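You operate a simulated robot arm through the tools that you are given. There is no shell and no other tool.

The job below is to be done with a simulated two-armed robot. You get a single attempt, and the scene is never put back.

## Task
Take the rag from the flat end of the bench and lay it out flat on the deck behind the grooved roller.

It is judged by the outcome, as a careful person would: the job done as asked, and still so three seconds after it is handed in. It fails if anything else is knocked over, pushed out of place, dropped, spilled or broken.

## Robot
Two 7-joint arms with two-finger parallel grippers on one trunk, on a base that moves. Base frame: it is fixed to the floor where the robot stands at the start and does not move with it; the origin is under the middle of the robot, x ahead of it, y to its left, z up. Lengths are in m, angles in rad, forces in N, time in s.
The left shoulder is at the start at [0.05, 0.161, 1.098], the right one opposite. With the tool pointing down near the work surface each hand reaches from about 0.24 to 0.68 m from the robot's upright axis, wherever it stands, measured 20 degrees to its own side. Places, roughly: deck behind the grooved roller [-0.7, -1.3, 0.9]; rag [-3, 0, 1]. Payload 3.43 kg a hand.
The tool frame of a hand sits at the grasp point between the pads (the TCP): z along the fingers, y along the line on which they close. The tips reach 0.03 m beyond it. The gripper opens to 0.094 m. The fingers are 0.028 m wide and 0.01 m thick; the gripper's body (0.05 by 0.096 m) begins 0.055 m behind the TCP.
Orientation is that of the tool frame in the base frame, as a unit quaternion [x, y, z, w]. With the fingers straight down and closing along the base's y, the tool's x points along the base's -x, its y along +y and its z along -z.

## Interface
- The arms move only by the tool step_arm. It takes "left_motion", "right_motion" or both (then of equal length, played together; a hand with none holds still); each is a list of rows, each an object of numbers (a shift or turn left out is 0, a gripper value left out holds the last): "x", "y", "z": the shift along the tool's x, y, z in units of 200 mm (1.0 is 200 mm); "rx", "ry", "rz": the turn, a rotation vector about the tool's x, y, z in units of 180 degrees (1.0 is 180 degrees); "gripper": the finger opening in m, from 0 to 0.094. In form: [{"x": .., "y": .., "z": .., "rx": .., "ry": .., "rz": .., "gripper": ..}, ...]. A call has 1 to 20 rows; each row is the pose to reach, as a shift and turn from the pose commanded when the call began, along the tool's axes at that moment. A call with a number of a shift or a turn outside -1 to 1 is refused whole. A row lasts 0.2 s, in which the tool goes at most 0.05 m and 0.15 rad; a call with a longer step from one row to the next is refused whole, and so is a gripper value outside its range. A pose out of reach is approached as far as the arm can. The call stops where the force on the tool passes 40 N (or 10 N more than at its start, if that is more) or the arm is blocked; 0.2 s more then pass. The fingers move at their own pace (about 0.045 m/s each) and stop on an object; they squeeze with about 40 N. The grip force told is the motor's: it shows also when the fingers shut on nothing. Time passes only in rows, and 0.2 s behind the last, so rows that repeat a pose let the fingers close. It gives the time, the measured TCP pose, the force on the tool (base axes), the opening and the grip force at its end, in the units of the frame above (readings bear some noise), with the torque about the TCP (base axes, N m) and any sound that the robot's microphone picked up, and new pictures: "show" is both (left out), scene, wrist or none (wrist: the cameras of the hands that moved).
- Cameras (640 x 400 px; columns grow to the right, rows downward): "scene" is now at [0.1311, 0.0035, 1.231]; the picture's right is [0.05, -1.00, 0.00], its down [-0.47, -0.02, -0.88] and it looks along [0.88, 0.04, -0.48] (base axes); focal length 251 px, centre (320, 200). "left" rides on the left gripper at [0.076, -0.014, -0.102] in its tool frame; the picture's right is [0.18, 0.98, 0.00], its down [-0.75, 0.14, -0.64] and it looks along [-0.63, 0.12, 0.77] (tool axes); focal length 243 px, centre (320, 200). "right" rides on the right gripper at [0.076, 0.014, -0.102] in its tool frame; the picture's right is [-0.18, 0.98, 0.00], its down [-0.75, -0.14, -0.64] and it looks along [-0.63, -0.12, 0.77] (tool axes); focal length 243 px, centre (320, 200). There is no depth. A picture from a camera that has moved, and an enlarged one, comes with that camera's place and axes in the base frame and with its lens.
- raise_lower(by): slides the trunk up (or, below 0, down) by that many m; the arms and the scene camera ride with it, the base frame stays. It gives what a move gives, with no picture.
- drive_base(legs): drives the robot by 1 to 6 legs, each [ahead, left, turn to the left] in m, m and rad, along the robot's own axes; the way and the turn of a leg run together, so that a leg with both is an arc; at most 1.5 m and 3.142 rad a leg. The arms and the cameras ride along, it lands a little off, and it stops where it bumps. It gives what a move gives, and a new picture of the scene camera.
- aim_head(pan, tilt): turns the head with the scene camera to pan (to the left, within 1.396 rad either way) and tilt (down, from -0.506 to 1.204), counted from straight ahead of the robot. It gives what a move gives, and a new picture of the scene camera.
- inspect(camera, box): a new picture of the part [left, top, right, bottom] of that camera's present view, enlarged. It takes no simulated time.
- hand_in(): hands the job in; it is judged then, once.

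Nothing tells you exact positions but the pictures and the camera data. Unless the task says otherwise, let go and move clear before handing in.

The tools are called after ">>>" as a command line: name --argument value ..., lists and objects as JSON in quotes. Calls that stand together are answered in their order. step_arm: Moves the arms, as the interface text tells. Its arguments: {"type":"object","properties":{"left_motion":{"type":"array","items":{"type":"object","properties":{"x":{"type":"number"},"y":{"type":"number"},"z":{"type":"number"},"rx":{"type":"number"},"ry":{"type":"number"},"rz":{"type":"number"},"gripper":{"type":"number"}}}},"right_motion":{"type":"array","items":{"type":"object","properties":{"x":{"type":"number"},"y":{"type":"number"},"z":{"type":"number"},"rx":{"type":"number"},"ry":{"type":"number"},"rz":{"type":"number"},"gripper":{"type":"number"}}}},"show":{"type":"string","enum":["both","scene","wrist","none"]}},"required":[]} The other tools are called the same way: raise_lower (by) moves the trunk up or down; drive_base (legs) drives the base; aim_head (pan, tilt) turns the head that bears the scene camera; inspect (camera, box) takes an enlarged picture of a part of a camera's view; hand_in () hands the job in.

At the start:

```text
time: 0.0
left_tcp_pos: [0.3081, 0.1591, 1.0954]
left_tool_rot: [-0.001, 1.0, 0.0, 0.0]
left_ft_force: [0.4, -0.8, 0.5]
left_wrist_torque: [0.02, -0.01, -0.02]
left_gripper_width: 0.0939
left_gripper_force: 0.0
right_tcp_pos: [0.3237, -0.1247, 1.0852]
right_tool_rot: [-0.001, 1.0, 0.0, 0.0]
right_ft_force: [0.5, -0.7, 0.9]
right_wrist_torque: [0.0, -0.02, -0.03]
right_gripper_width: 0.0941
right_gripper_force: 0.0
trunk travel left (down, up): [-0.125, 0.142]
robot x, y, heading: [-0.0003, -0.0006, -0.001]
head pan, tilt (commanded): [0.051, 0.496]
```

scene: 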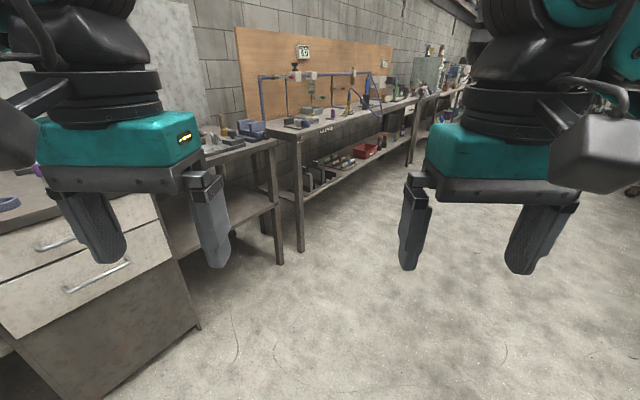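
right: 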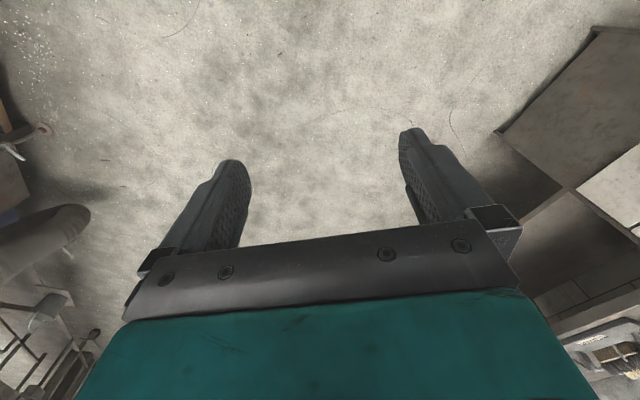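
left: 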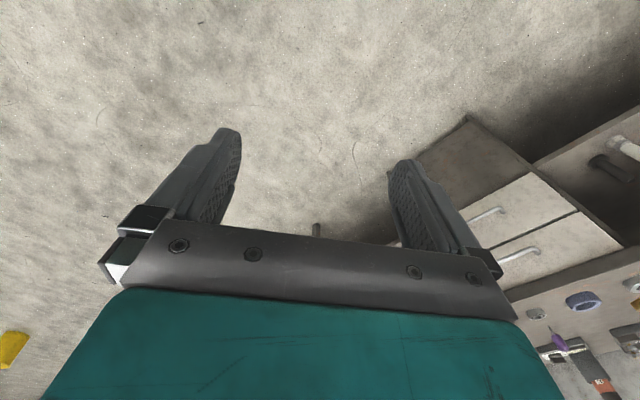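

I see a workshop with a bench along the left wall ahead. The rag is behind me (about [-3, 0, 1]) and the deck is behind to the right, so I'll look around with the head first.

>>> aim_head --pan -1.39 --tilt 0.4

>>> aim_head --pan 1.39 --tilt 0.4

```text
time: 1.6
left_tcp_pos: [0.3082, 0.1604, 1.0953]
left_tool_rot: [0.0, 1.0, -0.001, 0.0]
left_ft_force: [-0.6, -0.7, -0.7]
left_wrist_torque: [-0.03, 0.0, 0.01]
left_gripper_width: 0.0942
left_gripper_force: 0.0
right_tcp_pos: [0.3239, -0.1233, 1.0862]
right_tool_rot: [0.0, 1.0, 0.0, 0.0]
right_ft_force: [-1.3, 0.2, 0.2]
right_wrist_torque: [-0.03, -0.01, -0.04]
right_gripper_width: 0.0942
right_gripper_force: 0.2
trunk travel left (down, up): [-0.125, 0.142]
robot x, y, heading: [-0.0022, -0.001, -0.0]
head pan, tilt (commanded): [-1.389, 0.4]
camera scene: at [0.057, -0.0922, 1.2398], right [-0.98, -0.18, 0.0], down [-0.07, 0.38, -0.92], along [0.17, -0.91, -0.39], focal length 251 px, centre (320, 200)
```

scene: 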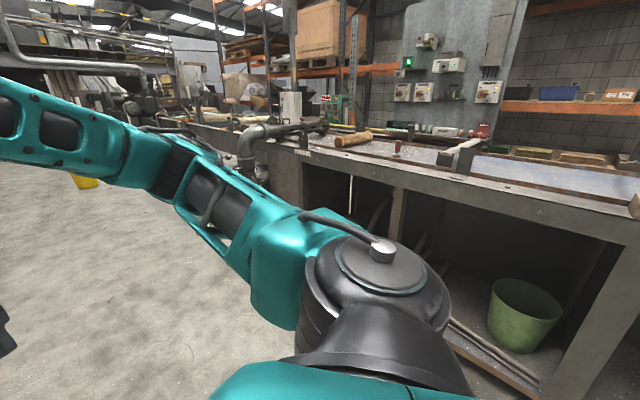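

```text
time: 4.0
left_tcp_pos: [0.3084, 0.1607, 1.094]
left_tool_rot: [0.0, 1.0, 0.0, 0.001]
left_ft_force: [-0.1, -0.3, -0.3]
left_wrist_torque: [0.01, -0.01, 0.01]
left_gripper_width: 0.094
left_gripper_force: 0.1
right_tcp_pos: [0.323, -0.1244, 1.0861]
right_tool_rot: [0.0, 1.0, 0.0, 0.0]
right_ft_force: [0.4, 0.2, 0.4]
right_wrist_torque: [-0.02, 0.03, 0.01]
right_gripper_width: 0.0942
right_gripper_force: 0.2
trunk travel left (down, up): [-0.125, 0.142]
robot x, y, heading: [0.0011, 0.0007, 0.003]
head pan, tilt (commanded): [1.389, 0.4]
camera scene: at [0.057, 0.09, 1.2398], right [0.98, -0.18, 0.0], down [-0.07, -0.38, -0.92], along [0.17, 0.91, -0.39], focal length 251 px, centre (320, 200)
```

scene: 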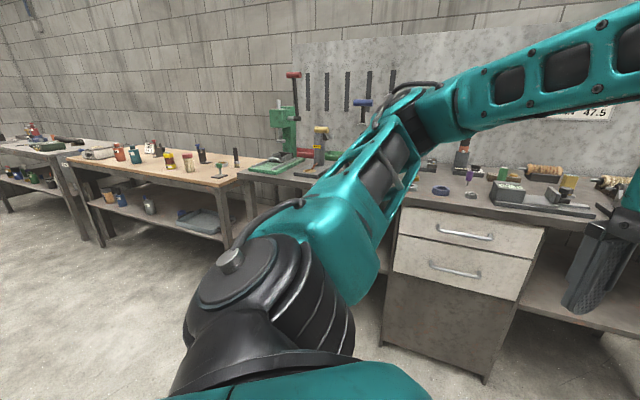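

The robot stands at an angle in an aisle with benches about 1.1 m either side. The right-hand bench looks like the one with the deck, so I'll turn in place to face it and look.

>>> drive_base --legs '[[0, 0, -1.98]]'

>>> aim_head --pan 0 --tilt 0.45

>>> aim_head --pan -1.0 --tilt 0.3

```text
time: 9.2
left_tcp_pos: [0.0213, -0.3458, 1.0956]
left_tool_rot: [0.839, 0.545, -0.001, -0.001]
left_ft_force: [0.5, -0.3, -1.0]
left_wrist_torque: [0.01, 0.02, 0.0]
left_gripper_width: 0.0939
left_gripper_force: 0.0
right_tcp_pos: [-0.2454, -0.2452, 1.0858]
right_tool_rot: [0.839, 0.544, 0.0, 0.0]
right_ft_force: [-0.5, -0.5, -0.3]
right_wrist_torque: [0.01, 0.01, 0.0]
right_gripper_width: 0.0943
right_gripper_force: 0.0
trunk travel left (down, up): [-0.125, 0.142]
robot x, y, heading: [0.0032, -0.0022, -1.995]
head pan, tilt (commanded): [1.389, 0.4]
camera scene: at [0.0601, -0.0901, 1.2398], right [-0.57, -0.82, 0.0], down [-0.32, 0.22, -0.92], along [0.76, -0.52, -0.39], focal length 251 px, centre (320, 200)
```

scene: 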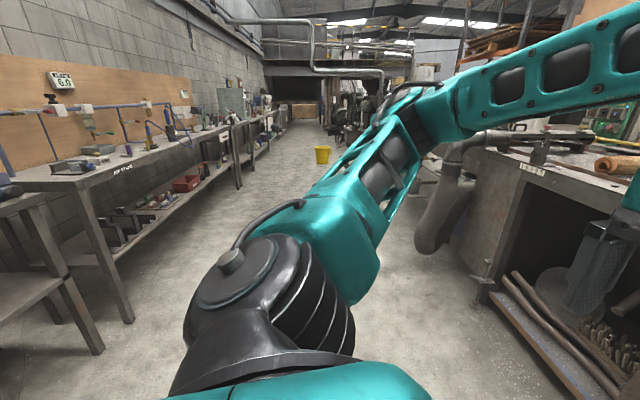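

```text
time: 10.7
left_tcp_pos: [0.0205, -0.3468, 1.0953]
left_tool_rot: [0.839, 0.545, 0.0, 0.0]
left_ft_force: [-0.4, 0.3, -0.3]
left_wrist_torque: [0.03, -0.03, 0.04]
left_gripper_width: 0.0939
left_gripper_force: 0.1
right_tcp_pos: [-0.2463, -0.2448, 1.0852]
right_tool_rot: [0.839, 0.544, 0.0, 0.0]
right_ft_force: [1.3, -0.4, 0.5]
right_wrist_torque: [0.03, 0.02, -0.02]
right_gripper_width: 0.0937
right_gripper_force: 0.1
trunk travel left (down, up): [-0.125, 0.142]
robot x, y, heading: [-0.0005, 0.0022, -1.994]
head pan, tilt (commanded): [0.0, 0.45]
camera scene: at [-0.0537, -0.1215, 1.2352], right [-0.91, 0.41, 0.0], down [0.18, 0.4, -0.9], along [-0.37, -0.82, -0.44], focal length 251 px, centre (320, 200)
```

scene: 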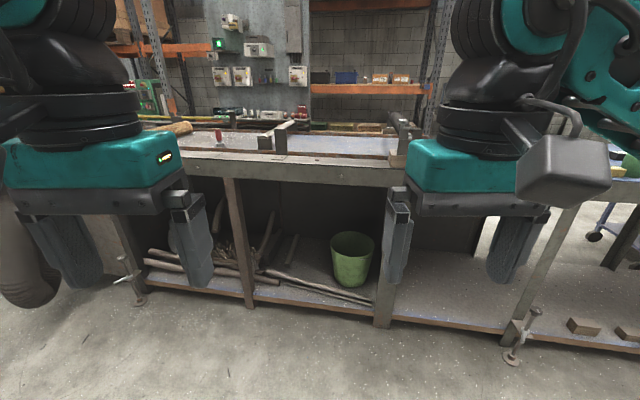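

```text
time: 12.0
left_tcp_pos: [0.02, -0.348, 1.0954]
left_tool_rot: [0.839, 0.545, -0.001, -0.001]
left_ft_force: [-0.1, -0.3, -1.0]
left_wrist_torque: [0.0, 0.0, 0.03]
left_gripper_width: 0.0939
left_gripper_force: 0.0
right_tcp_pos: [-0.2455, -0.2449, 1.0855]
right_tool_rot: [0.839, 0.544, 0.001, 0.0]
right_ft_force: [0.4, -0.1, 0.6]
right_wrist_torque: [-0.01, 0.01, 0.02]
right_gripper_width: 0.0941
right_gripper_force: 0.1
trunk travel left (down, up): [-0.125, 0.142]
robot x, y, heading: [-0.0001, -0.0002, -1.997]
head pan, tilt (commanded): [-1.0, 0.3]
camera scene: at [-0.1085, -0.0515, 1.2491], right [-0.15, 0.99, 0.0], down [0.29, 0.04, -0.96], along [-0.94, -0.14, -0.3], focal length 251 px, centre (320, 200)
```

scene: 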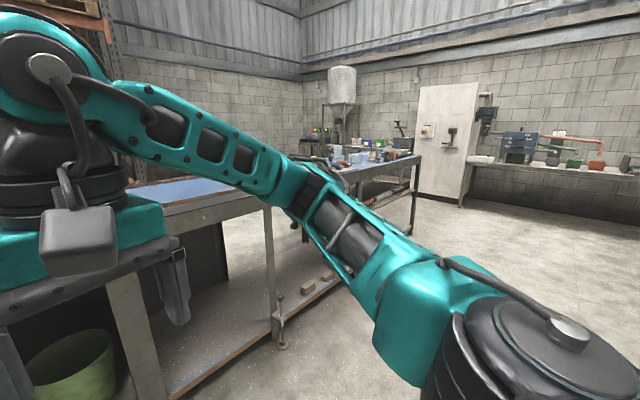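

The bench on this side runs along in front of me; the deck is partly hidden by my arms. I'll look more closely at the visible strip.

>>> aim_head --pan 0 --tilt 0.4

>>> inspect --camera "scene" --box '[130, 80, 450, 220]'

>>> raise_lower --by 0.14

>>> aim_head --pan -0.5 --tilt 0.4

```text
time: 13.2
left_tcp_pos: [0.0206, -0.3462, 1.0956]
left_tool_rot: [0.839, 0.544, 0.0, -0.001]
left_ft_force: [-0.4, 0.0, -0.1]
left_wrist_torque: [-0.04, -0.01, -0.03]
left_gripper_width: 0.0939
left_gripper_force: 0.0
right_tcp_pos: [-0.2448, -0.245, 1.084]
right_tool_rot: [0.839, 0.544, 0.0, 0.0]
right_ft_force: [-0.1, 0.0, -0.1]
right_wrist_torque: [0.0, -0.03, 0.02]
right_gripper_width: 0.0942
right_gripper_force: 0.0
trunk travel left (down, up): [-0.125, 0.142]
robot x, y, heading: [-0.0007, 0.0001, -1.99]
head pan, tilt (commanded): [0.0, 0.4]
camera scene: at [-0.0542, -0.1221, 1.2398], right [-0.91, 0.41, 0.0], down [0.16, 0.35, -0.92], along [-0.38, -0.84, -0.39], focal length 251 px, centre (320, 200)
```

scene: 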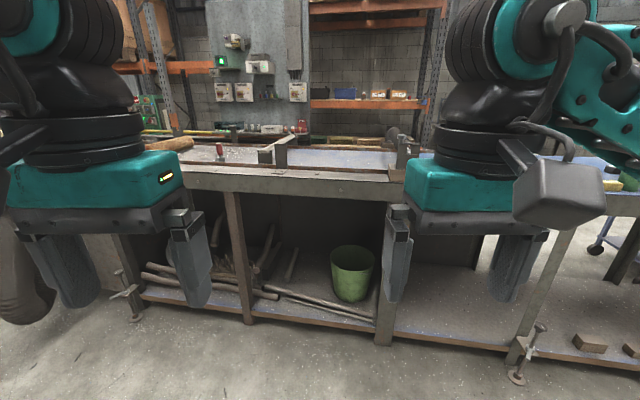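

```text
2.00 times, centred on (290, 150) of scene
camera zoom: at [-0.0542, -0.1221, 1.2398], right [-0.91, 0.41, 0.0], down [0.16, 0.35, -0.92], along [-0.38, -0.84, -0.39], focal length 501 px, centre (380, 300)
```

zoom: 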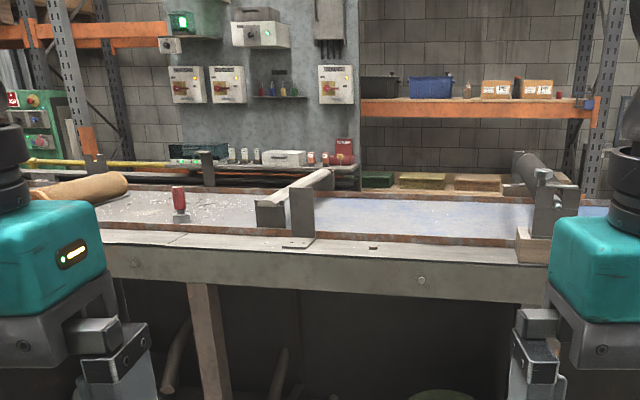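

```text
time: 14.9
left_tcp_pos: [0.0209, -0.3472, 1.2354]
left_tool_rot: [0.839, 0.544, -0.001, -0.001]
left_ft_force: [0.2, -1.0, -0.7]
left_wrist_torque: [0.05, -0.02, 0.02]
left_gripper_width: 0.0941
left_gripper_force: 0.1
right_tcp_pos: [-0.2447, -0.2447, 1.2245]
right_tool_rot: [0.839, 0.544, 0.001, 0.0]
right_ft_force: [-0.1, -0.8, -0.3]
right_wrist_torque: [0.0, -0.06, -0.01]
right_gripper_width: 0.0938
right_gripper_force: 0.0
trunk travel left (down, up): [-0.265, 0.002]
robot x, y, heading: [0.0025, 0.0036, -1.998]
head pan, tilt (commanded): [0.0, 0.4]
```

```text
time: 15.8
left_tcp_pos: [0.0199, -0.3467, 1.2347]
left_tool_rot: [0.839, 0.544, 0.0, -0.001]
left_ft_force: [0.3, -0.3, 0.6]
left_wrist_torque: [0.0, -0.01, 0.0]
left_gripper_width: 0.094
left_gripper_force: 0.0
right_tcp_pos: [-0.2449, -0.2446, 1.2249]
right_tool_rot: [0.839, 0.544, 0.0, 0.001]
right_ft_force: [-1.4, 0.4, 0.4]
right_wrist_torque: [-0.03, 0.02, 0.01]
right_gripper_width: 0.0941
right_gripper_force: 0.0
trunk travel left (down, up): [-0.265, 0.002]
robot x, y, heading: [-0.0005, -0.0007, -1.989]
head pan, tilt (commanded): [-0.499, 0.4]
camera scene: at [-0.0899, -0.0937, 1.3798], right [-0.61, 0.8, 0.0], down [0.31, 0.24, -0.92], along [-0.73, -0.56, -0.39], focal length 251 px, centre (320, 200)
```

scene: 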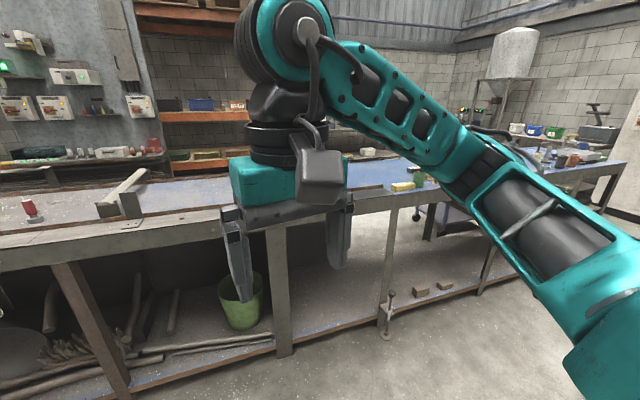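

Between my arms I see a plain bar and, to its right, a roller with a clamp spanning the deck; the flat end should be further right. I'll move closer for a clear look.

>>> drive_base --legs '[[0.3, -0.35, 0]]'

>>> aim_head --pan 0.0 --tilt 0.55

>>> inspect --camera "scene" --box '[160, 60, 480, 260]'

```text
time: 19.5
left_tcp_pos: [-0.4221, -0.4722, 1.2346]
left_tool_rot: [0.839, 0.544, 0.0, 0.0]
left_ft_force: [-0.6, 0.2, 0.2]
left_wrist_torque: [-0.02, -0.03, 0.0]
left_gripper_width: 0.0939
left_gripper_force: 0.0
right_tcp_pos: [-0.687, -0.3717, 1.2242]
right_tool_rot: [0.839, 0.543, 0.0, 0.0]
right_ft_force: [-0.1, 0.2, -0.5]
right_wrist_torque: [-0.02, -0.01, 0.05]
right_gripper_width: 0.0941
right_gripper_force: 0.0
trunk travel left (down, up): [-0.265, 0.002]
robot x, y, heading: [-0.4412, -0.1298, -1.995]
head pan, tilt (commanded): [-0.499, 0.4]
camera scene: at [-0.5322, -0.2205, 1.3798], right [-0.6, 0.8, 0.0], down [0.31, 0.23, -0.92], along [-0.73, -0.56, -0.39], focal length 251 px, centre (320, 200)
```

scene: 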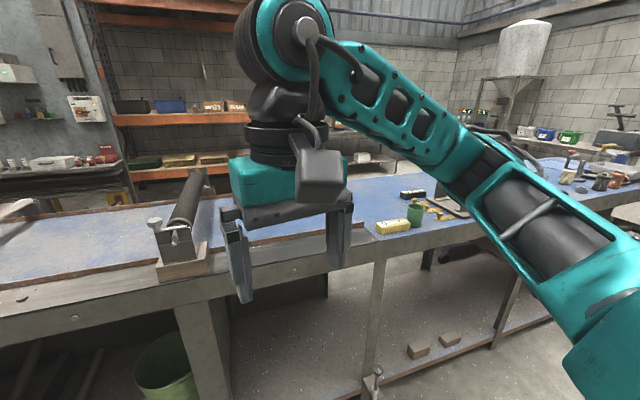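

```text
time: 20.4
left_tcp_pos: [-0.4221, -0.4732, 1.2345]
left_tool_rot: [0.84, 0.543, -0.001, -0.001]
left_ft_force: [-0.7, -0.6, -0.4]
left_wrist_torque: [0.05, 0.05, 0.0]
left_gripper_width: 0.0941
left_gripper_force: 0.1
right_tcp_pos: [-0.6871, -0.372, 1.2248]
right_tool_rot: [0.84, 0.543, 0.0, 0.0]
right_ft_force: [-0.1, -0.2, -0.4]
right_wrist_torque: [-0.01, 0.0, 0.04]
right_gripper_width: 0.0938
right_gripper_force: 0.1
trunk travel left (down, up): [-0.265, 0.002]
robot x, y, heading: [-0.4422, -0.1257, -1.995]
head pan, tilt (commanded): [0.0, 0.55]
camera scene: at [-0.4952, -0.2464, 1.3661], right [-0.91, 0.41, 0.0], down [0.21, 0.48, -0.85], along [-0.35, -0.78, -0.52], focal length 251 px, centre (320, 200)
```

scene: 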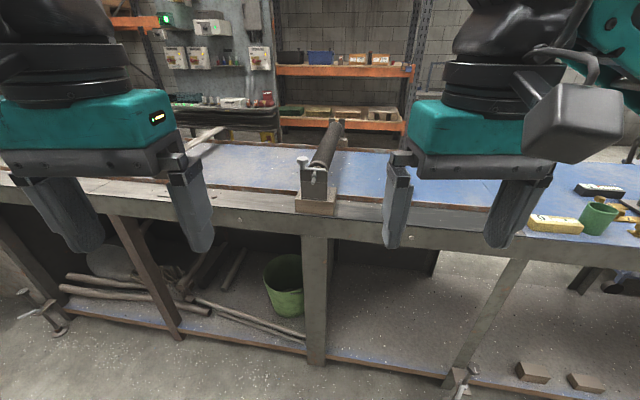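

```text
2.00 times, centred on (320, 160) of scene
camera zoom: at [-0.4952, -0.2464, 1.3661], right [-0.91, 0.41, 0.0], down [0.21, 0.48, -0.85], along [-0.35, -0.78, -0.52], focal length 501 px, centre (320, 280)
```

zoom: 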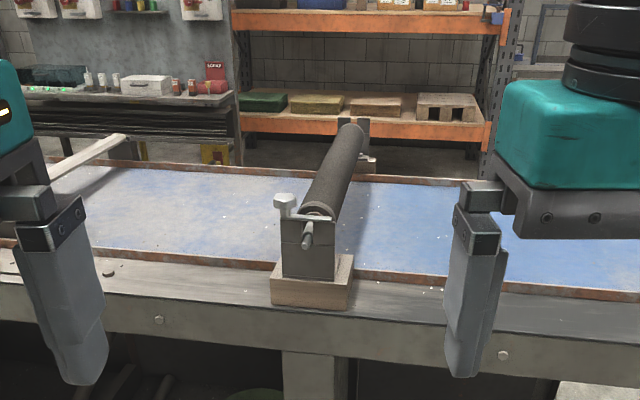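

The roller on its wooden block stands in front of me; the deck to its left is the target. Now I'll go right along the bench towards the flat end to find the rag.

>>> drive_base --legs '[[-0.1, -1.4, 0]]'

>>> inspect --camera "scene" --box '[160, 60, 480, 260]'

>>> aim_head --pan -0.6 --tilt 0.45

```text
time: 32.9
left_tcp_pos: [-1.6606, 0.1734, 1.2352]
left_tool_rot: [0.829, 0.559, -0.001, -0.001]
left_ft_force: [-0.2, 0.0, -0.4]
left_wrist_torque: [-0.04, 0.02, 0.0]
left_gripper_width: 0.094
left_gripper_force: 0.1
right_tcp_pos: [-1.9302, 0.2655, 1.2253]
right_tool_rot: [0.83, 0.558, 0.0, 0.001]
right_ft_force: [0.9, 0.6, 0.6]
right_wrist_torque: [0.01, -0.03, 0.03]
right_gripper_width: 0.0943
right_gripper_force: 0.1
trunk travel left (down, up): [-0.265, 0.002]
robot x, y, heading: [-1.6965, 0.5207, -1.957]
head pan, tilt (commanded): [0.0, 0.55]
camera scene: at [-1.7419, 0.3981, 1.3661], right [-0.93, 0.38, 0.0], down [0.2, 0.48, -0.85], along [-0.32, -0.79, -0.52], focal length 251 px, centre (320, 200)
```

scene: 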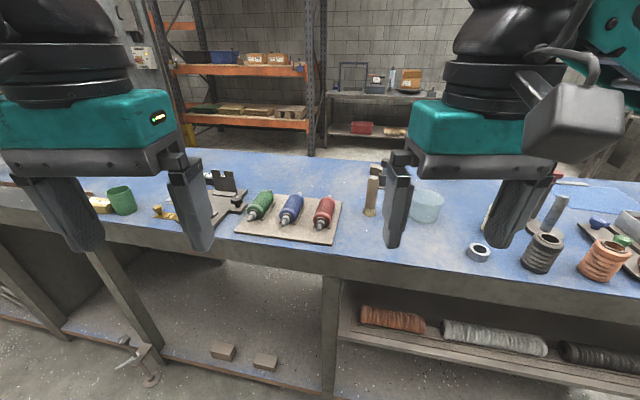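

```text
2.00 times, centred on (320, 160) of scene
camera zoom: at [-1.7419, 0.3981, 1.3661], right [-0.93, 0.38, 0.0], down [0.2, 0.48, -0.85], along [-0.32, -0.79, -0.52], focal length 501 px, centre (320, 280)
```

zoom: 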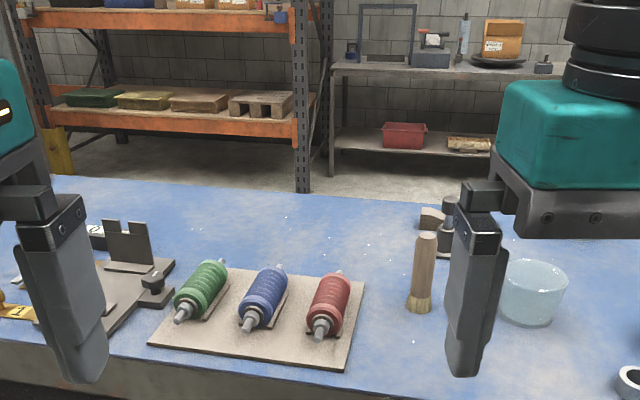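

```text
time: 33.9
left_tcp_pos: [-1.6602, 0.1738, 1.2362]
left_tool_rot: [0.829, 0.559, 0.0, -0.001]
left_ft_force: [-0.1, -0.4, 0.0]
left_wrist_torque: [0.02, -0.03, 0.0]
left_gripper_width: 0.0939
left_gripper_force: 0.0
right_tcp_pos: [-1.9298, 0.266, 1.2243]
right_tool_rot: [0.83, 0.558, 0.0, 0.0]
right_ft_force: [0.5, 0.3, -0.5]
right_wrist_torque: [-0.02, -0.01, 0.03]
right_gripper_width: 0.0939
right_gripper_force: 0.1
trunk travel left (down, up): [-0.265, 0.002]
robot x, y, heading: [-1.6951, 0.5189, -1.962]
head pan, tilt (commanded): [-0.6, 0.45]
camera scene: at [-1.7846, 0.4305, 1.3751], right [-0.55, 0.83, 0.0], down [0.36, 0.24, -0.9], along [-0.75, -0.5, -0.44], focal length 251 px, centre (320, 200)
```

scene: 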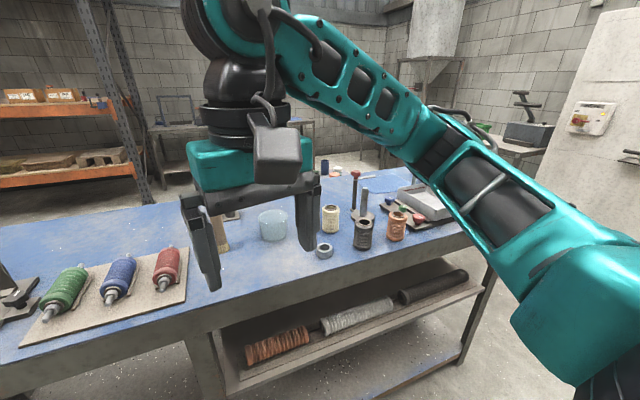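

The tool end of the bench shows jars, rollers, brush and bowl. The rag should be further right; I'll continue along the bench.

>>> drive_base --legs '[[0.0, -0.9, -0.035]]'

>>> aim_head --pan 0.0 --tilt 0.55

>>> inspect --camera "scene" --box '[160, 60, 480, 260]'

```text
time: 42.2
left_tcp_pos: [-2.5014, 0.532, 1.2354]
left_tool_rot: [0.843, 0.538, 0.0, -0.001]
left_ft_force: [0.0, 0.8, -0.3]
left_wrist_torque: [0.0, -0.02, -0.02]
left_gripper_width: 0.0938
left_gripper_force: 0.0
right_tcp_pos: [-2.7659, 0.6385, 1.2248]
right_tool_rot: [0.843, 0.537, 0.0, 0.0]
right_ft_force: [0.5, 0.3, 0.3]
right_wrist_torque: [-0.02, 0.0, 0.03]
right_gripper_width: 0.0939
right_gripper_force: 0.0
trunk travel left (down, up): [-0.265, 0.002]
robot x, y, heading: [-2.5186, 0.8783, -2.008]
head pan, tilt (commanded): [-0.6, 0.45]
camera scene: at [-2.6126, 0.7955, 1.3752], right [-0.51, 0.86, 0.0], down [0.37, 0.22, -0.9], along [-0.78, -0.46, -0.44], focal length 251 px, centre (320, 200)
```

scene: 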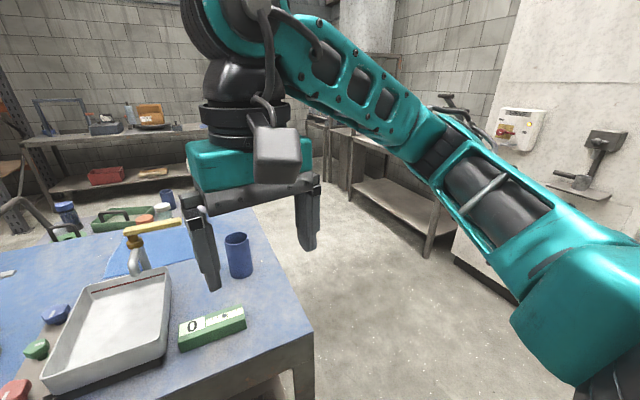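

```text
time: 43.2
left_tcp_pos: [-2.5016, 0.5332, 1.236]
left_tool_rot: [0.843, 0.539, -0.001, 0.0]
left_ft_force: [0.5, -0.7, 0.5]
left_wrist_torque: [0.02, 0.01, 0.01]
left_gripper_width: 0.0939
left_gripper_force: 0.1
right_tcp_pos: [-2.7651, 0.6385, 1.2253]
right_tool_rot: [0.843, 0.538, 0.0, 0.001]
right_ft_force: [-0.4, 0.4, -0.4]
right_wrist_torque: [-0.02, -0.02, 0.04]
right_gripper_width: 0.094
right_gripper_force: 0.1
trunk travel left (down, up): [-0.265, 0.002]
robot x, y, heading: [-2.5178, 0.8776, -2.006]
head pan, tilt (commanded): [0.0, 0.55]
camera scene: at [-2.5715, 0.7609, 1.3661], right [-0.91, 0.42, 0.0], down [0.22, 0.47, -0.85], along [-0.36, -0.77, -0.52], focal length 251 px, centre (320, 200)
```

scene: 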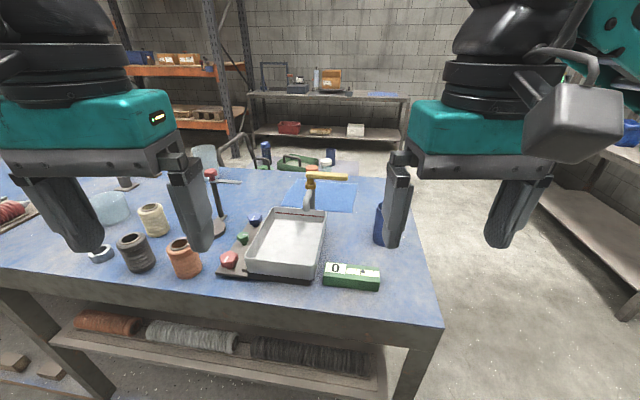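

```text
2.00 times, centred on (320, 160) of scene
camera zoom: at [-2.5715, 0.7609, 1.3661], right [-0.91, 0.42, 0.0], down [0.22, 0.47, -0.85], along [-0.36, -0.77, -0.52], focal length 501 px, centre (320, 280)
```

zoom: 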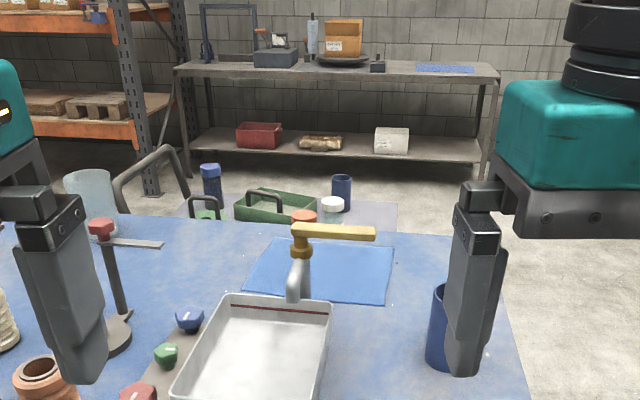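

The rag looks like the blue square cloth lying flat near the far corner of the bench's right end, at about [-2.92, 0.03, 0.9], behind a tap and tray. I'll go round to the end of the bench, where it is within reach and clear of the tap.

>>> drive_base --legs '[[0.0, -0.8, 0.0]]'

>>> aim_head --pan 0.3 --tilt 0.6

```text
time: 50.7
left_tcp_pos: [-3.2372, 0.8765, 1.236]
left_tool_rot: [0.843, 0.538, 0.0, -0.001]
left_ft_force: [0.2, 0.3, 0.4]
left_wrist_torque: [-0.02, 0.0, 0.01]
left_gripper_width: 0.0941
left_gripper_force: 0.0
right_tcp_pos: [-3.5022, 0.9826, 1.2249]
right_tool_rot: [0.844, 0.536, 0.001, -0.001]
right_ft_force: [0.3, -0.6, 0.1]
right_wrist_torque: [-0.03, 0.03, 0.0]
right_gripper_width: 0.094
right_gripper_force: 0.0
trunk travel left (down, up): [-0.265, 0.002]
robot x, y, heading: [-3.2505, 1.2248, -2.015]
head pan, tilt (commanded): [0.0, 0.55]
camera scene: at [-3.3066, 1.1053, 1.3661], right [-0.91, 0.43, 0.0], down [0.22, 0.47, -0.85], along [-0.36, -0.77, -0.52], focal length 251 px, centre (320, 200)
```

scene: 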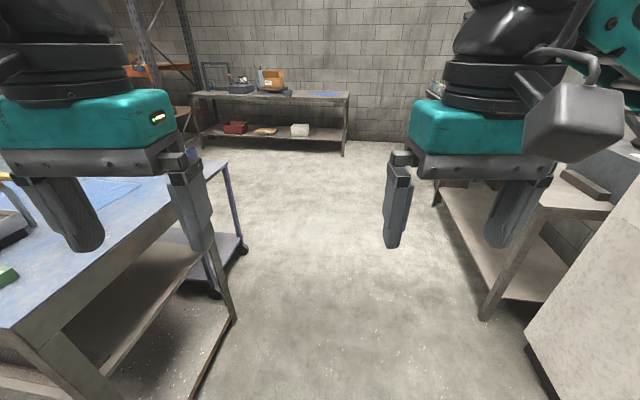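

```text
time: 51.5
left_tcp_pos: [-3.2378, 0.8769, 1.2342]
left_tool_rot: [0.843, 0.537, 0.0, -0.001]
left_ft_force: [-0.6, 0.3, -0.8]
left_wrist_torque: [-0.01, 0.01, -0.02]
left_gripper_width: 0.0941
left_gripper_force: 0.1
right_tcp_pos: [-3.5013, 0.9837, 1.2236]
right_tool_rot: [0.844, 0.536, 0.0, 0.0]
right_ft_force: [-0.2, 0.8, 0.0]
right_wrist_torque: [0.03, 0.01, 0.02]
right_gripper_width: 0.094
right_gripper_force: 0.0
trunk travel left (down, up): [-0.265, 0.002]
robot x, y, heading: [-3.2559, 1.2247, -2.008]
head pan, tilt (commanded): [0.3, 0.6]
camera scene: at [-3.2807, 1.0991, 1.3616], right [-0.99, 0.14, 0.0], down [0.08, 0.56, -0.83], along [-0.11, -0.82, -0.56], focal length 251 px, centre (320, 200)
```

scene: 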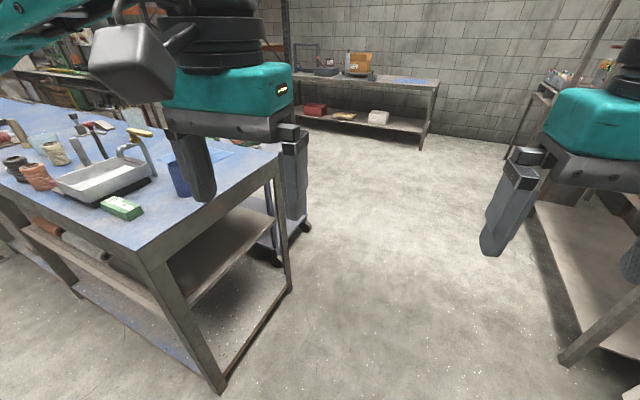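

The lane round the bench end is about 1.3 m wide and clear. I'll drive forward beside the end and turn to face along the bench, then look at the rag.

>>> drive_base --legs '[[0.81, 0.0, 0.0], [0, 0, 1.415]]'

>>> aim_head --pan 0.0 --tilt 0.6

>>> inspect --camera "scene" --box '[160, 60, 480, 260]'

```text
time: 59.4
left_tcp_pos: [-3.257, 0.445, 1.2349]
left_tool_rot: [0.283, 0.959, -0.001, 0.0]
left_ft_force: [0.1, -0.1, 0.1]
left_wrist_torque: [-0.01, -0.01, 0.0]
left_gripper_width: 0.0939
left_gripper_force: 0.0
right_tcp_pos: [-3.3985, 0.1986, 1.2248]
right_tool_rot: [0.284, 0.959, 0.0, 0.0]
right_ft_force: [0.1, -1.0, -0.4]
right_wrist_torque: [0.01, 0.0, 0.03]
right_gripper_width: 0.0941
right_gripper_force: 0.0
trunk travel left (down, up): [-0.265, 0.002]
robot x, y, heading: [-3.6008, 0.4773, -0.576]
head pan, tilt (commanded): [0.3, 0.6]
camera scene: at [-3.4841, 0.4322, 1.3616], right [-0.27, -0.96, 0.0], down [-0.54, 0.15, -0.83], along [0.79, -0.23, -0.56], focal length 251 px, centre (320, 200)
```

scene: 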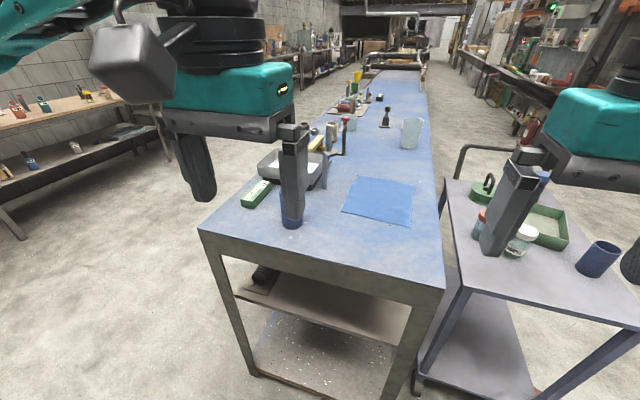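

```text
time: 60.2
left_tcp_pos: [-3.2566, 0.4453, 1.2359]
left_tool_rot: [0.283, 0.959, -0.002, -0.001]
left_ft_force: [-0.3, -1.0, -0.2]
left_wrist_torque: [0.02, 0.03, 0.0]
left_gripper_width: 0.0941
left_gripper_force: 0.1
right_tcp_pos: [-3.3998, 0.1992, 1.2252]
right_tool_rot: [0.284, 0.959, 0.0, 0.0]
right_ft_force: [0.2, -0.2, 0.0]
right_wrist_torque: [-0.01, 0.01, 0.01]
right_gripper_width: 0.0943
right_gripper_force: 0.0
trunk travel left (down, up): [-0.265, 0.002]
robot x, y, heading: [-3.603, 0.4753, -0.577]
head pan, tilt (commanded): [0.0, 0.6]
camera scene: at [-3.495, 0.4082, 1.3616], right [-0.54, -0.84, 0.0], down [-0.47, 0.31, -0.83], along [0.69, -0.45, -0.56], focal length 251 px, centre (320, 200)
```

scene: 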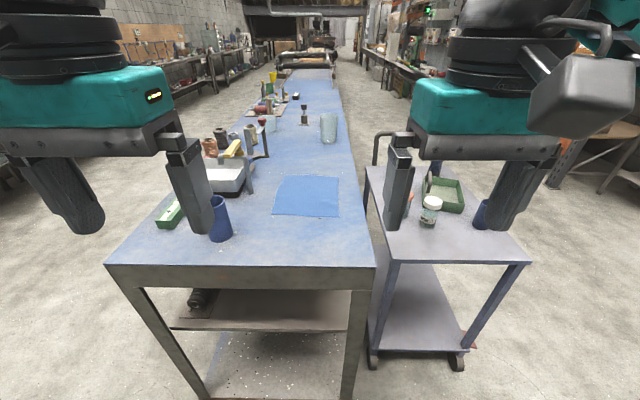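

```text
2.00 times, centred on (320, 160) of scene
camera zoom: at [-3.495, 0.4082, 1.3616], right [-0.54, -0.84, 0.0], down [-0.47, 0.31, -0.83], along [0.69, -0.45, -0.56], focal length 501 px, centre (320, 280)
```

zoom: 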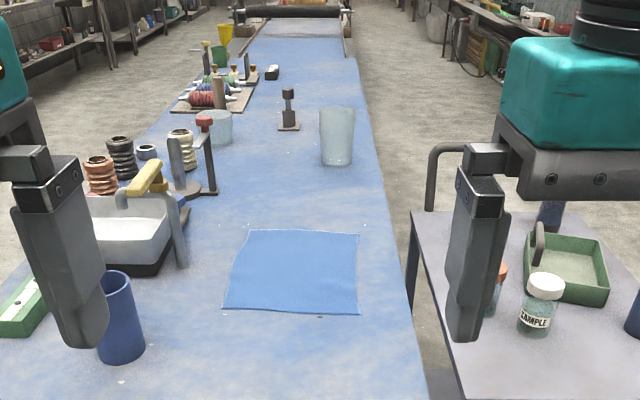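

I now see the rag clearly: a blue cloth about 0.20 x 0.24 m, centred near [-2.90, 0.07], bench top about z 0.92; beyond, along the bench, is the grooved roller, so the deck behind it is the target. I'll edge forward to bring the rag within reach.

>>> drive_base --legs '[[0.17, 0.03, 0.0]]'

>>> aim_head --pan 0.0 --tilt 0.8

>>> inspect --camera "scene" --box '[200, 60, 440, 210]'

```text
time: 61.7
left_tcp_pos: [-3.0993, 0.3792, 1.235]
left_tool_rot: [0.283, 0.959, -0.001, -0.001]
left_ft_force: [0.5, -1.1, -0.7]
left_wrist_torque: [0.03, 0.0, -0.02]
left_gripper_width: 0.094
left_gripper_force: 0.0
right_tcp_pos: [-3.2412, 0.1329, 1.2247]
right_tool_rot: [0.284, 0.959, 0.001, 0.0]
right_ft_force: [-0.4, -1.2, -0.2]
right_wrist_torque: [0.05, 0.04, 0.0]
right_gripper_width: 0.094
right_gripper_force: 0.0
trunk travel left (down, up): [-0.265, 0.002]
robot x, y, heading: [-3.4453, 0.4136, -0.575]
head pan, tilt (commanded): [0.0, 0.6]
camera scene: at [-3.337, 0.3419, 1.3615], right [-0.54, -0.84, 0.0], down [-0.47, 0.31, -0.82], along [0.69, -0.45, -0.57], focal length 251 px, centre (320, 200)
```

scene: 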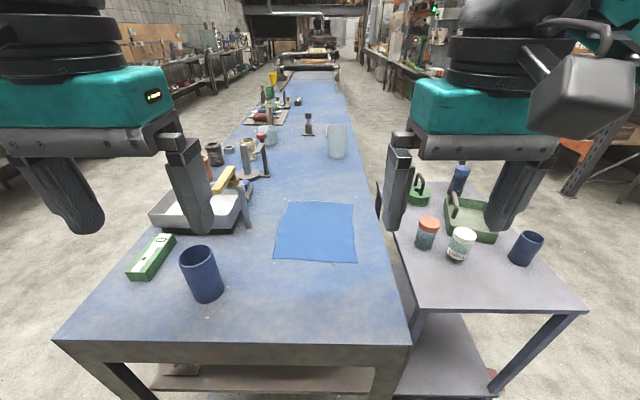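

```text
time: 62.4
left_tcp_pos: [-3.0997, 0.3795, 1.235]
left_tool_rot: [0.283, 0.959, -0.001, 0.0]
left_ft_force: [-0.3, -0.5, 0.1]
left_wrist_torque: [0.02, -0.02, 0.0]
left_gripper_width: 0.0941
left_gripper_force: 0.0
right_tcp_pos: [-3.2426, 0.1335, 1.225]
right_tool_rot: [0.284, 0.959, 0.0, 0.001]
right_ft_force: [-0.3, 0.1, 0.2]
right_wrist_torque: [0.0, -0.01, -0.03]
right_gripper_width: 0.0944
right_gripper_force: 0.0
trunk travel left (down, up): [-0.265, 0.002]
robot x, y, heading: [-3.4443, 0.4132, -0.577]
head pan, tilt (commanded): [0.0, 0.799]
camera scene: at [-3.3443, 0.3465, 1.3448], right [-0.54, -0.84, 0.0], down [-0.6, 0.39, -0.7], along [0.58, -0.38, -0.72], focal length 251 px, centre (320, 200)
```

scene: 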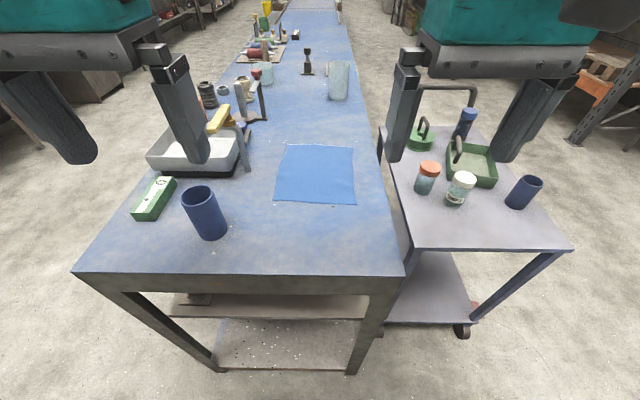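

```text
2.67 times, centred on (320, 135) of scene
camera zoom: at [-3.3443, 0.3465, 1.3448], right [-0.54, -0.84, 0.0], down [-0.6, 0.39, -0.7], along [0.58, -0.38, -0.72], focal length 668 px, centre (320, 373)
```

zoom: 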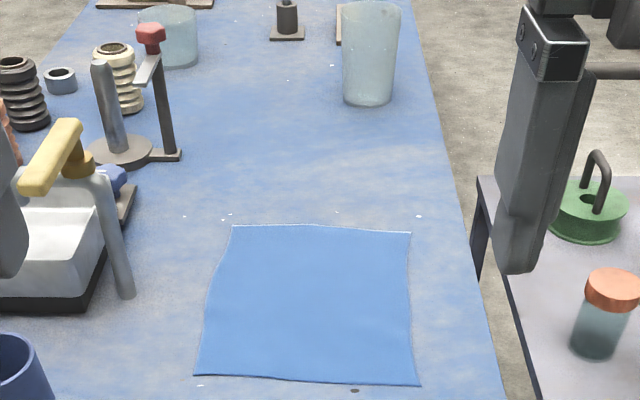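

The rag is centred ahead of me, near edge about 0.52 m from my axis. I'll turn both grippers so they close fore-and-aft and bring them over the rag's near corners at a safe height.

>>> step_arm --left_motion '[{"rz": 0.0455}, {"rz": 0.091}, {"rz": 0.1365}, {"rz": 0.182}, {"rz": 0.2275}, {"rz": 0.273}, {"rz": 0.3185}, {"rz": 0.364}, {"rz": 0.4095}, {"rz": 0.455}, {"rz": 0.5}, {"x": -0.2, "y": -0.08, "rz": 0.5}, {"x": -0.4, "y": -0.16, "rz": 0.5}, {"x": -0.6, "y": -0.25, "rz": 0.5}, {"x": -0.8, "y": -0.34, "rz": 0.5}, {"x": -0.965, "y": -0.4, "rz": 0.5}]' --right_motion '[{"rz": -0.0455}, {"rz": -0.091}, {"rz": -0.1365}, {"rz": -0.182}, {"rz": -0.2275}, {"rz": -0.273}, {"rz": -0.3185}, {"rz": -0.364}, {"rz": -0.4095}, {"rz": -0.455}, {"rz": -0.5}, {"x": -0.2, "y": 0.05, "rz": -0.5}, {"x": -0.4, "y": 0.1, "rz": -0.5}, {"x": -0.6, "y": 0.15, "rz": -0.5}, {"x": -0.8, "y": 0.2, "rz": -0.5}, {"x": -0.892, "y": 0.25, "rz": -0.5}]'

```text
time: 65.8
left_tcp_pos: [-3.1448, 0.2783, 1.2199]
left_tool_rot: [0.878, 0.479, 0.0, 0.001]
left_ft_force: [-0.3, -0.5, 0.0]
left_wrist_torque: [0.03, -0.01, 0.03]
left_gripper_width: 0.0938
left_gripper_force: 0.1
left hand out of reach, approached as far as the arm can: row 10, 11, 12, 13, 14, 15, 16
right_tcp_pos: [-3.2021, 0.1944, 1.2096]
right_tool_rot: [-0.477, 0.879, 0.0, 0.0]
right_ft_force: [0.1, 0.0, 0.1]
right_wrist_torque: [0.03, -0.01, 0.01]
right_gripper_width: 0.094
right_gripper_force: 0.1
right hand out of reach, approached as far as the arm can: row 11, 12, 13, 14, 15, 16
trunk travel left (down, up): [-0.265, 0.002]
robot x, y, heading: [-3.4459, 0.4133, -0.576]
head pan, tilt (commanded): [0.0, 0.799]
camera scene: at [-3.3443, 0.3461, 1.3447], right [-0.54, -0.84, 0.0], down [-0.6, 0.39, -0.7], along [0.58, -0.38, -0.72], focal length 251 px, centre (320, 200)
camera right: at [-3.2557, 0.1373, 1.3118], right [-0.72, 0.69, 0.0], down [0.53, 0.55, 0.64], along [0.44, 0.46, -0.77], focal length 243 px, centre (320, 200)
camera left: at [-3.1171, 0.3504, 1.3221], right [0.93, -0.38, 0.0], down [-0.29, -0.71, 0.64], along [-0.24, -0.6, -0.77], focal length 243 px, centre (320, 200)
```

scene: 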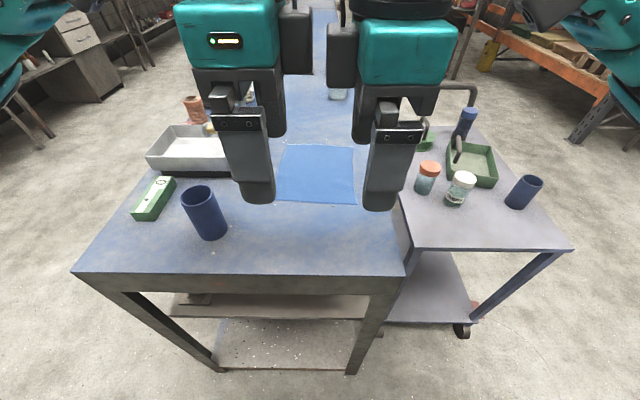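
right: 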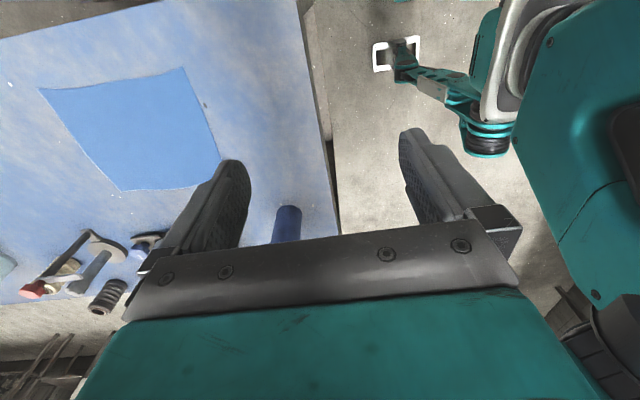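
left: 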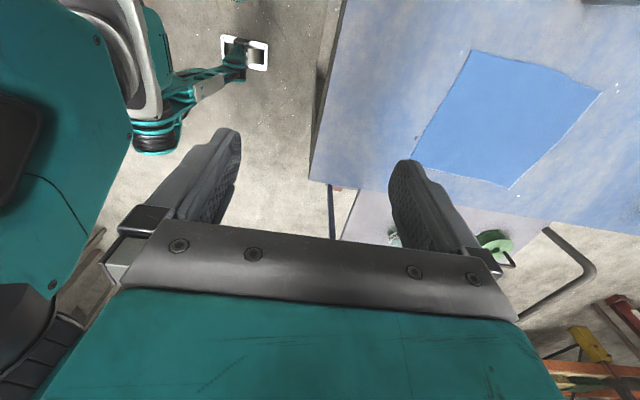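

The quarter turn put both arms at their limit and the hands came close together without going forward. I'll back out: separate the hands and rotate back, since gripping the rag's side edges with the normal orientation will work as well.

>>> step_arm --left_motion '[{"x": 0.1}, {"x": 0.2}]' --right_motion '[{"x": 0.1}, {"x": 0.2}]' --show "scene"

```text
time: 66.4
left_tcp_pos: [-3.1389, 0.3133, 1.2137]
left_tool_rot: [0.878, 0.479, -0.001, 0.0]
left_ft_force: [-0.5, -0.1, 1.1]
left_wrist_torque: [0.02, -0.01, 0.01]
left_gripper_width: 0.0938
left_gripper_force: 0.0
left hand out of reach, approached as far as the arm can: row 1, 2
right_tcp_pos: [-3.2295, 0.173, 1.2079]
right_tool_rot: [-0.476, 0.88, -0.001, 0.001]
right_ft_force: [0.5, 0.9, -1.2]
right_wrist_torque: [0.02, 0.0, 0.01]
right_gripper_width: 0.0939
right_gripper_force: 0.1
right hand out of reach, approached as far as the arm can: row 1, 2
trunk travel left (down, up): [-0.265, 0.002]
robot x, y, heading: [-3.4451, 0.414, -0.578]
head pan, tilt (commanded): [0.0, 0.799]
camera scene: at [-3.3444, 0.3466, 1.3448], right [-0.54, -0.84, 0.0], down [-0.6, 0.39, -0.7], along [0.58, -0.38, -0.72], focal length 251 px, centre (320, 200)
```

scene: 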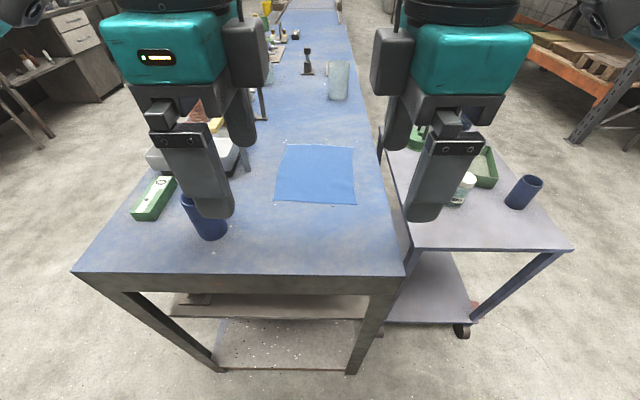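

>>> step_arm --left_motion '[{"rz": -0.0455}, {"rz": -0.091}, {"rz": -0.1365}, {"rz": -0.182}, {"rz": -0.2275}, {"rz": -0.273}, {"rz": -0.3185}, {"rz": -0.364}, {"rz": -0.4095}, {"rz": -0.455}, {"rz": -0.5}, {"rz": -0.5}, {"rz": -0.5}]' --right_motion '[{"rz": 0.0455}, {"rz": 0.091}, {"rz": 0.1365}, {"rz": 0.182}, {"rz": 0.2275}, {"rz": 0.273}, {"rz": 0.3185}, {"rz": 0.364}, {"rz": 0.4095}, {"rz": 0.455}, {"rz": 0.5}, {"rz": 0.5}, {"rz": 0.5}]' --show "both"

```text
time: 69.2
left_tcp_pos: [-3.1382, 0.3141, 1.2108]
left_tool_rot: [0.283, 0.959, -0.001, 0.0]
left_ft_force: [-0.2, -0.4, -0.5]
left_wrist_torque: [0.02, -0.01, 0.02]
left_gripper_width: 0.0939
left_gripper_force: 0.0
right_tcp_pos: [-3.2298, 0.1745, 1.2085]
right_tool_rot: [0.284, 0.959, 0.0, 0.0]
right_ft_force: [-0.7, -0.2, -0.3]
right_wrist_torque: [-0.03, -0.01, 0.01]
right_gripper_width: 0.0942
right_gripper_force: 0.1
trunk travel left (down, up): [-0.265, 0.002]
robot x, y, heading: [-3.446, 0.4141, -0.576]
head pan, tilt (commanded): [0.0, 0.799]
camera scene: at [-3.3442, 0.3465, 1.3447], right [-0.54, -0.84, 0.0], down [-0.6, 0.39, -0.7], along [0.58, -0.38, -0.72], focal length 251 px, centre (320, 200)
camera right: at [-3.2871, 0.2269, 1.3113], right [0.69, 0.72, 0.0], down [0.55, -0.53, 0.64], along [0.46, -0.44, -0.77], focal length 243 px, centre (320, 200)
camera left: at [-3.2097, 0.3419, 1.3146], right [0.38, 0.93, 0.0], down [0.71, -0.29, 0.64], along [0.59, -0.24, -0.77], focal length 243 px, centre (320, 200)
```

scene: 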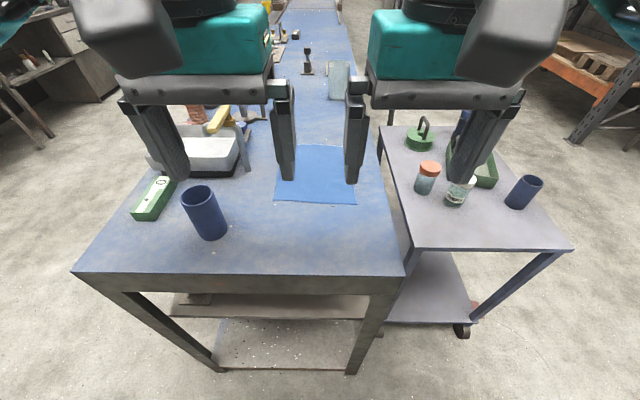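
right: 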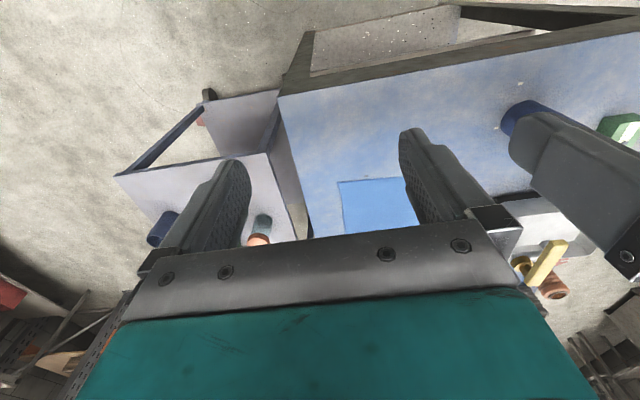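
left: 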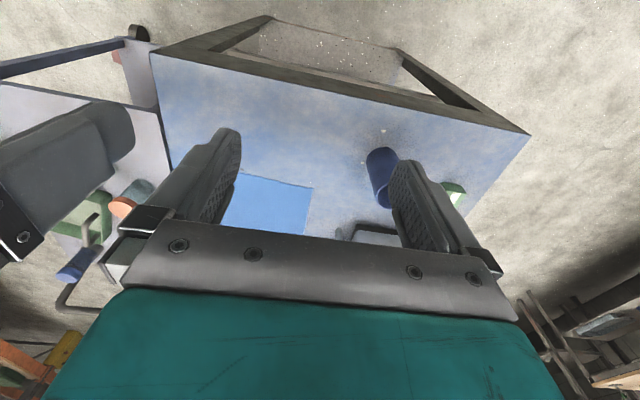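

The orientation is restored with hands at ±0.083 m. Next I'll move both forward and partly down towards the rag's side edges, staying above the cup and tray.

>>> step_arm --left_motion '[{"x": -0.15, "y": 0.05, "z": 0.1}, {"x": -0.3, "y": 0.09, "z": 0.2}, {"x": -0.45, "y": 0.135, "z": 0.3}, {"x": -0.6, "y": 0.135, "z": 0.42}, {"x": -0.78, "y": 0.135, "z": 0.54}, {"x": -0.95, "y": 0.135, "z": 0.65}]' --right_motion '[{"x": -0.15, "y": -0.05, "z": 0.1}, {"x": -0.3, "y": -0.09, "z": 0.2}, {"x": -0.45, "y": -0.135, "z": 0.3}, {"x": -0.6, "y": -0.135, "z": 0.42}, {"x": -0.78, "y": -0.135, "z": 0.54}, {"x": -0.95, "y": -0.135, "z": 0.65}]' --show "both"

```text
time: 70.6
left_tcp_pos: [-2.9635, 0.2317, 1.0783]
left_tool_rot: [0.283, 0.959, -0.001, 0.0]
left_ft_force: [0.3, 0.0, 0.1]
left_wrist_torque: [0.05, -0.02, -0.01]
left_gripper_width: 0.094
left_gripper_force: 0.1
right_tcp_pos: [-3.085, 0.0485, 1.0781]
right_tool_rot: [0.284, 0.959, 0.0, -0.001]
right_ft_force: [0.5, -0.6, 0.4]
right_wrist_torque: [0.01, 0.0, 0.03]
right_gripper_width: 0.094
right_gripper_force: 0.1
trunk travel left (down, up): [-0.265, 0.002]
robot x, y, heading: [-3.4474, 0.4118, -0.574]
head pan, tilt (commanded): [0.0, 0.799]
camera scene: at [-3.3434, 0.3459, 1.3446], right [-0.54, -0.84, 0.0], down [-0.6, 0.39, -0.7], along [0.58, -0.38, -0.72], focal length 251 px, centre (320, 200)
camera right: at [-3.1415, 0.1001, 1.18], right [0.69, 0.73, 0.0], down [0.56, -0.53, 0.64], along [0.47, -0.44, -0.77], focal length 243 px, centre (320, 200)
camera left: at [-3.035, 0.2604, 1.1823], right [0.38, 0.93, 0.0], down [0.71, -0.29, 0.64], along [0.59, -0.24, -0.77], focal length 243 px, centre (320, 200)
```

scene: 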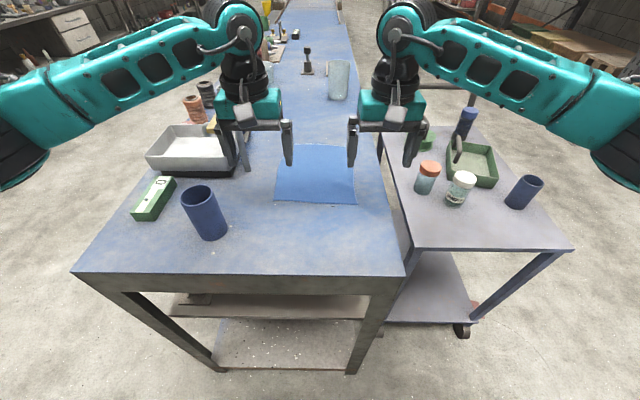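
right: 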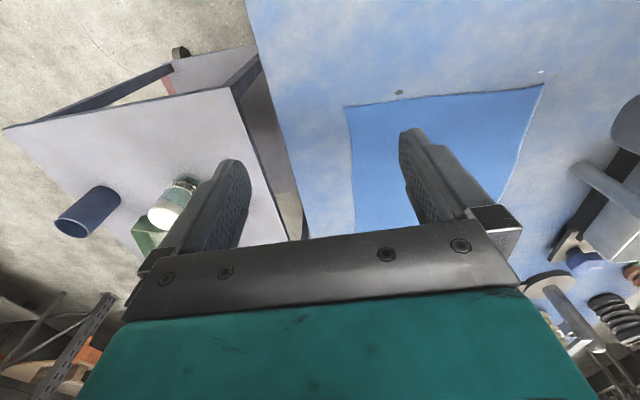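
left: 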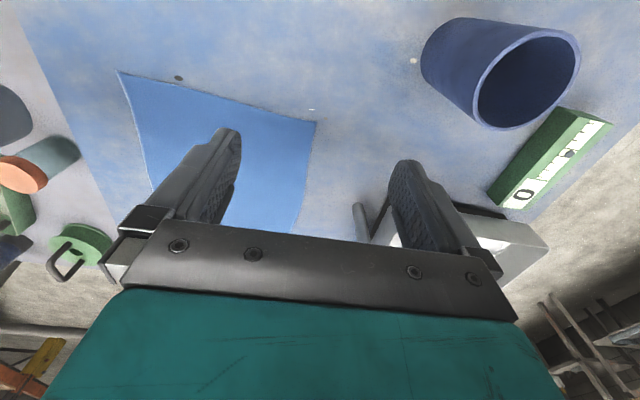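

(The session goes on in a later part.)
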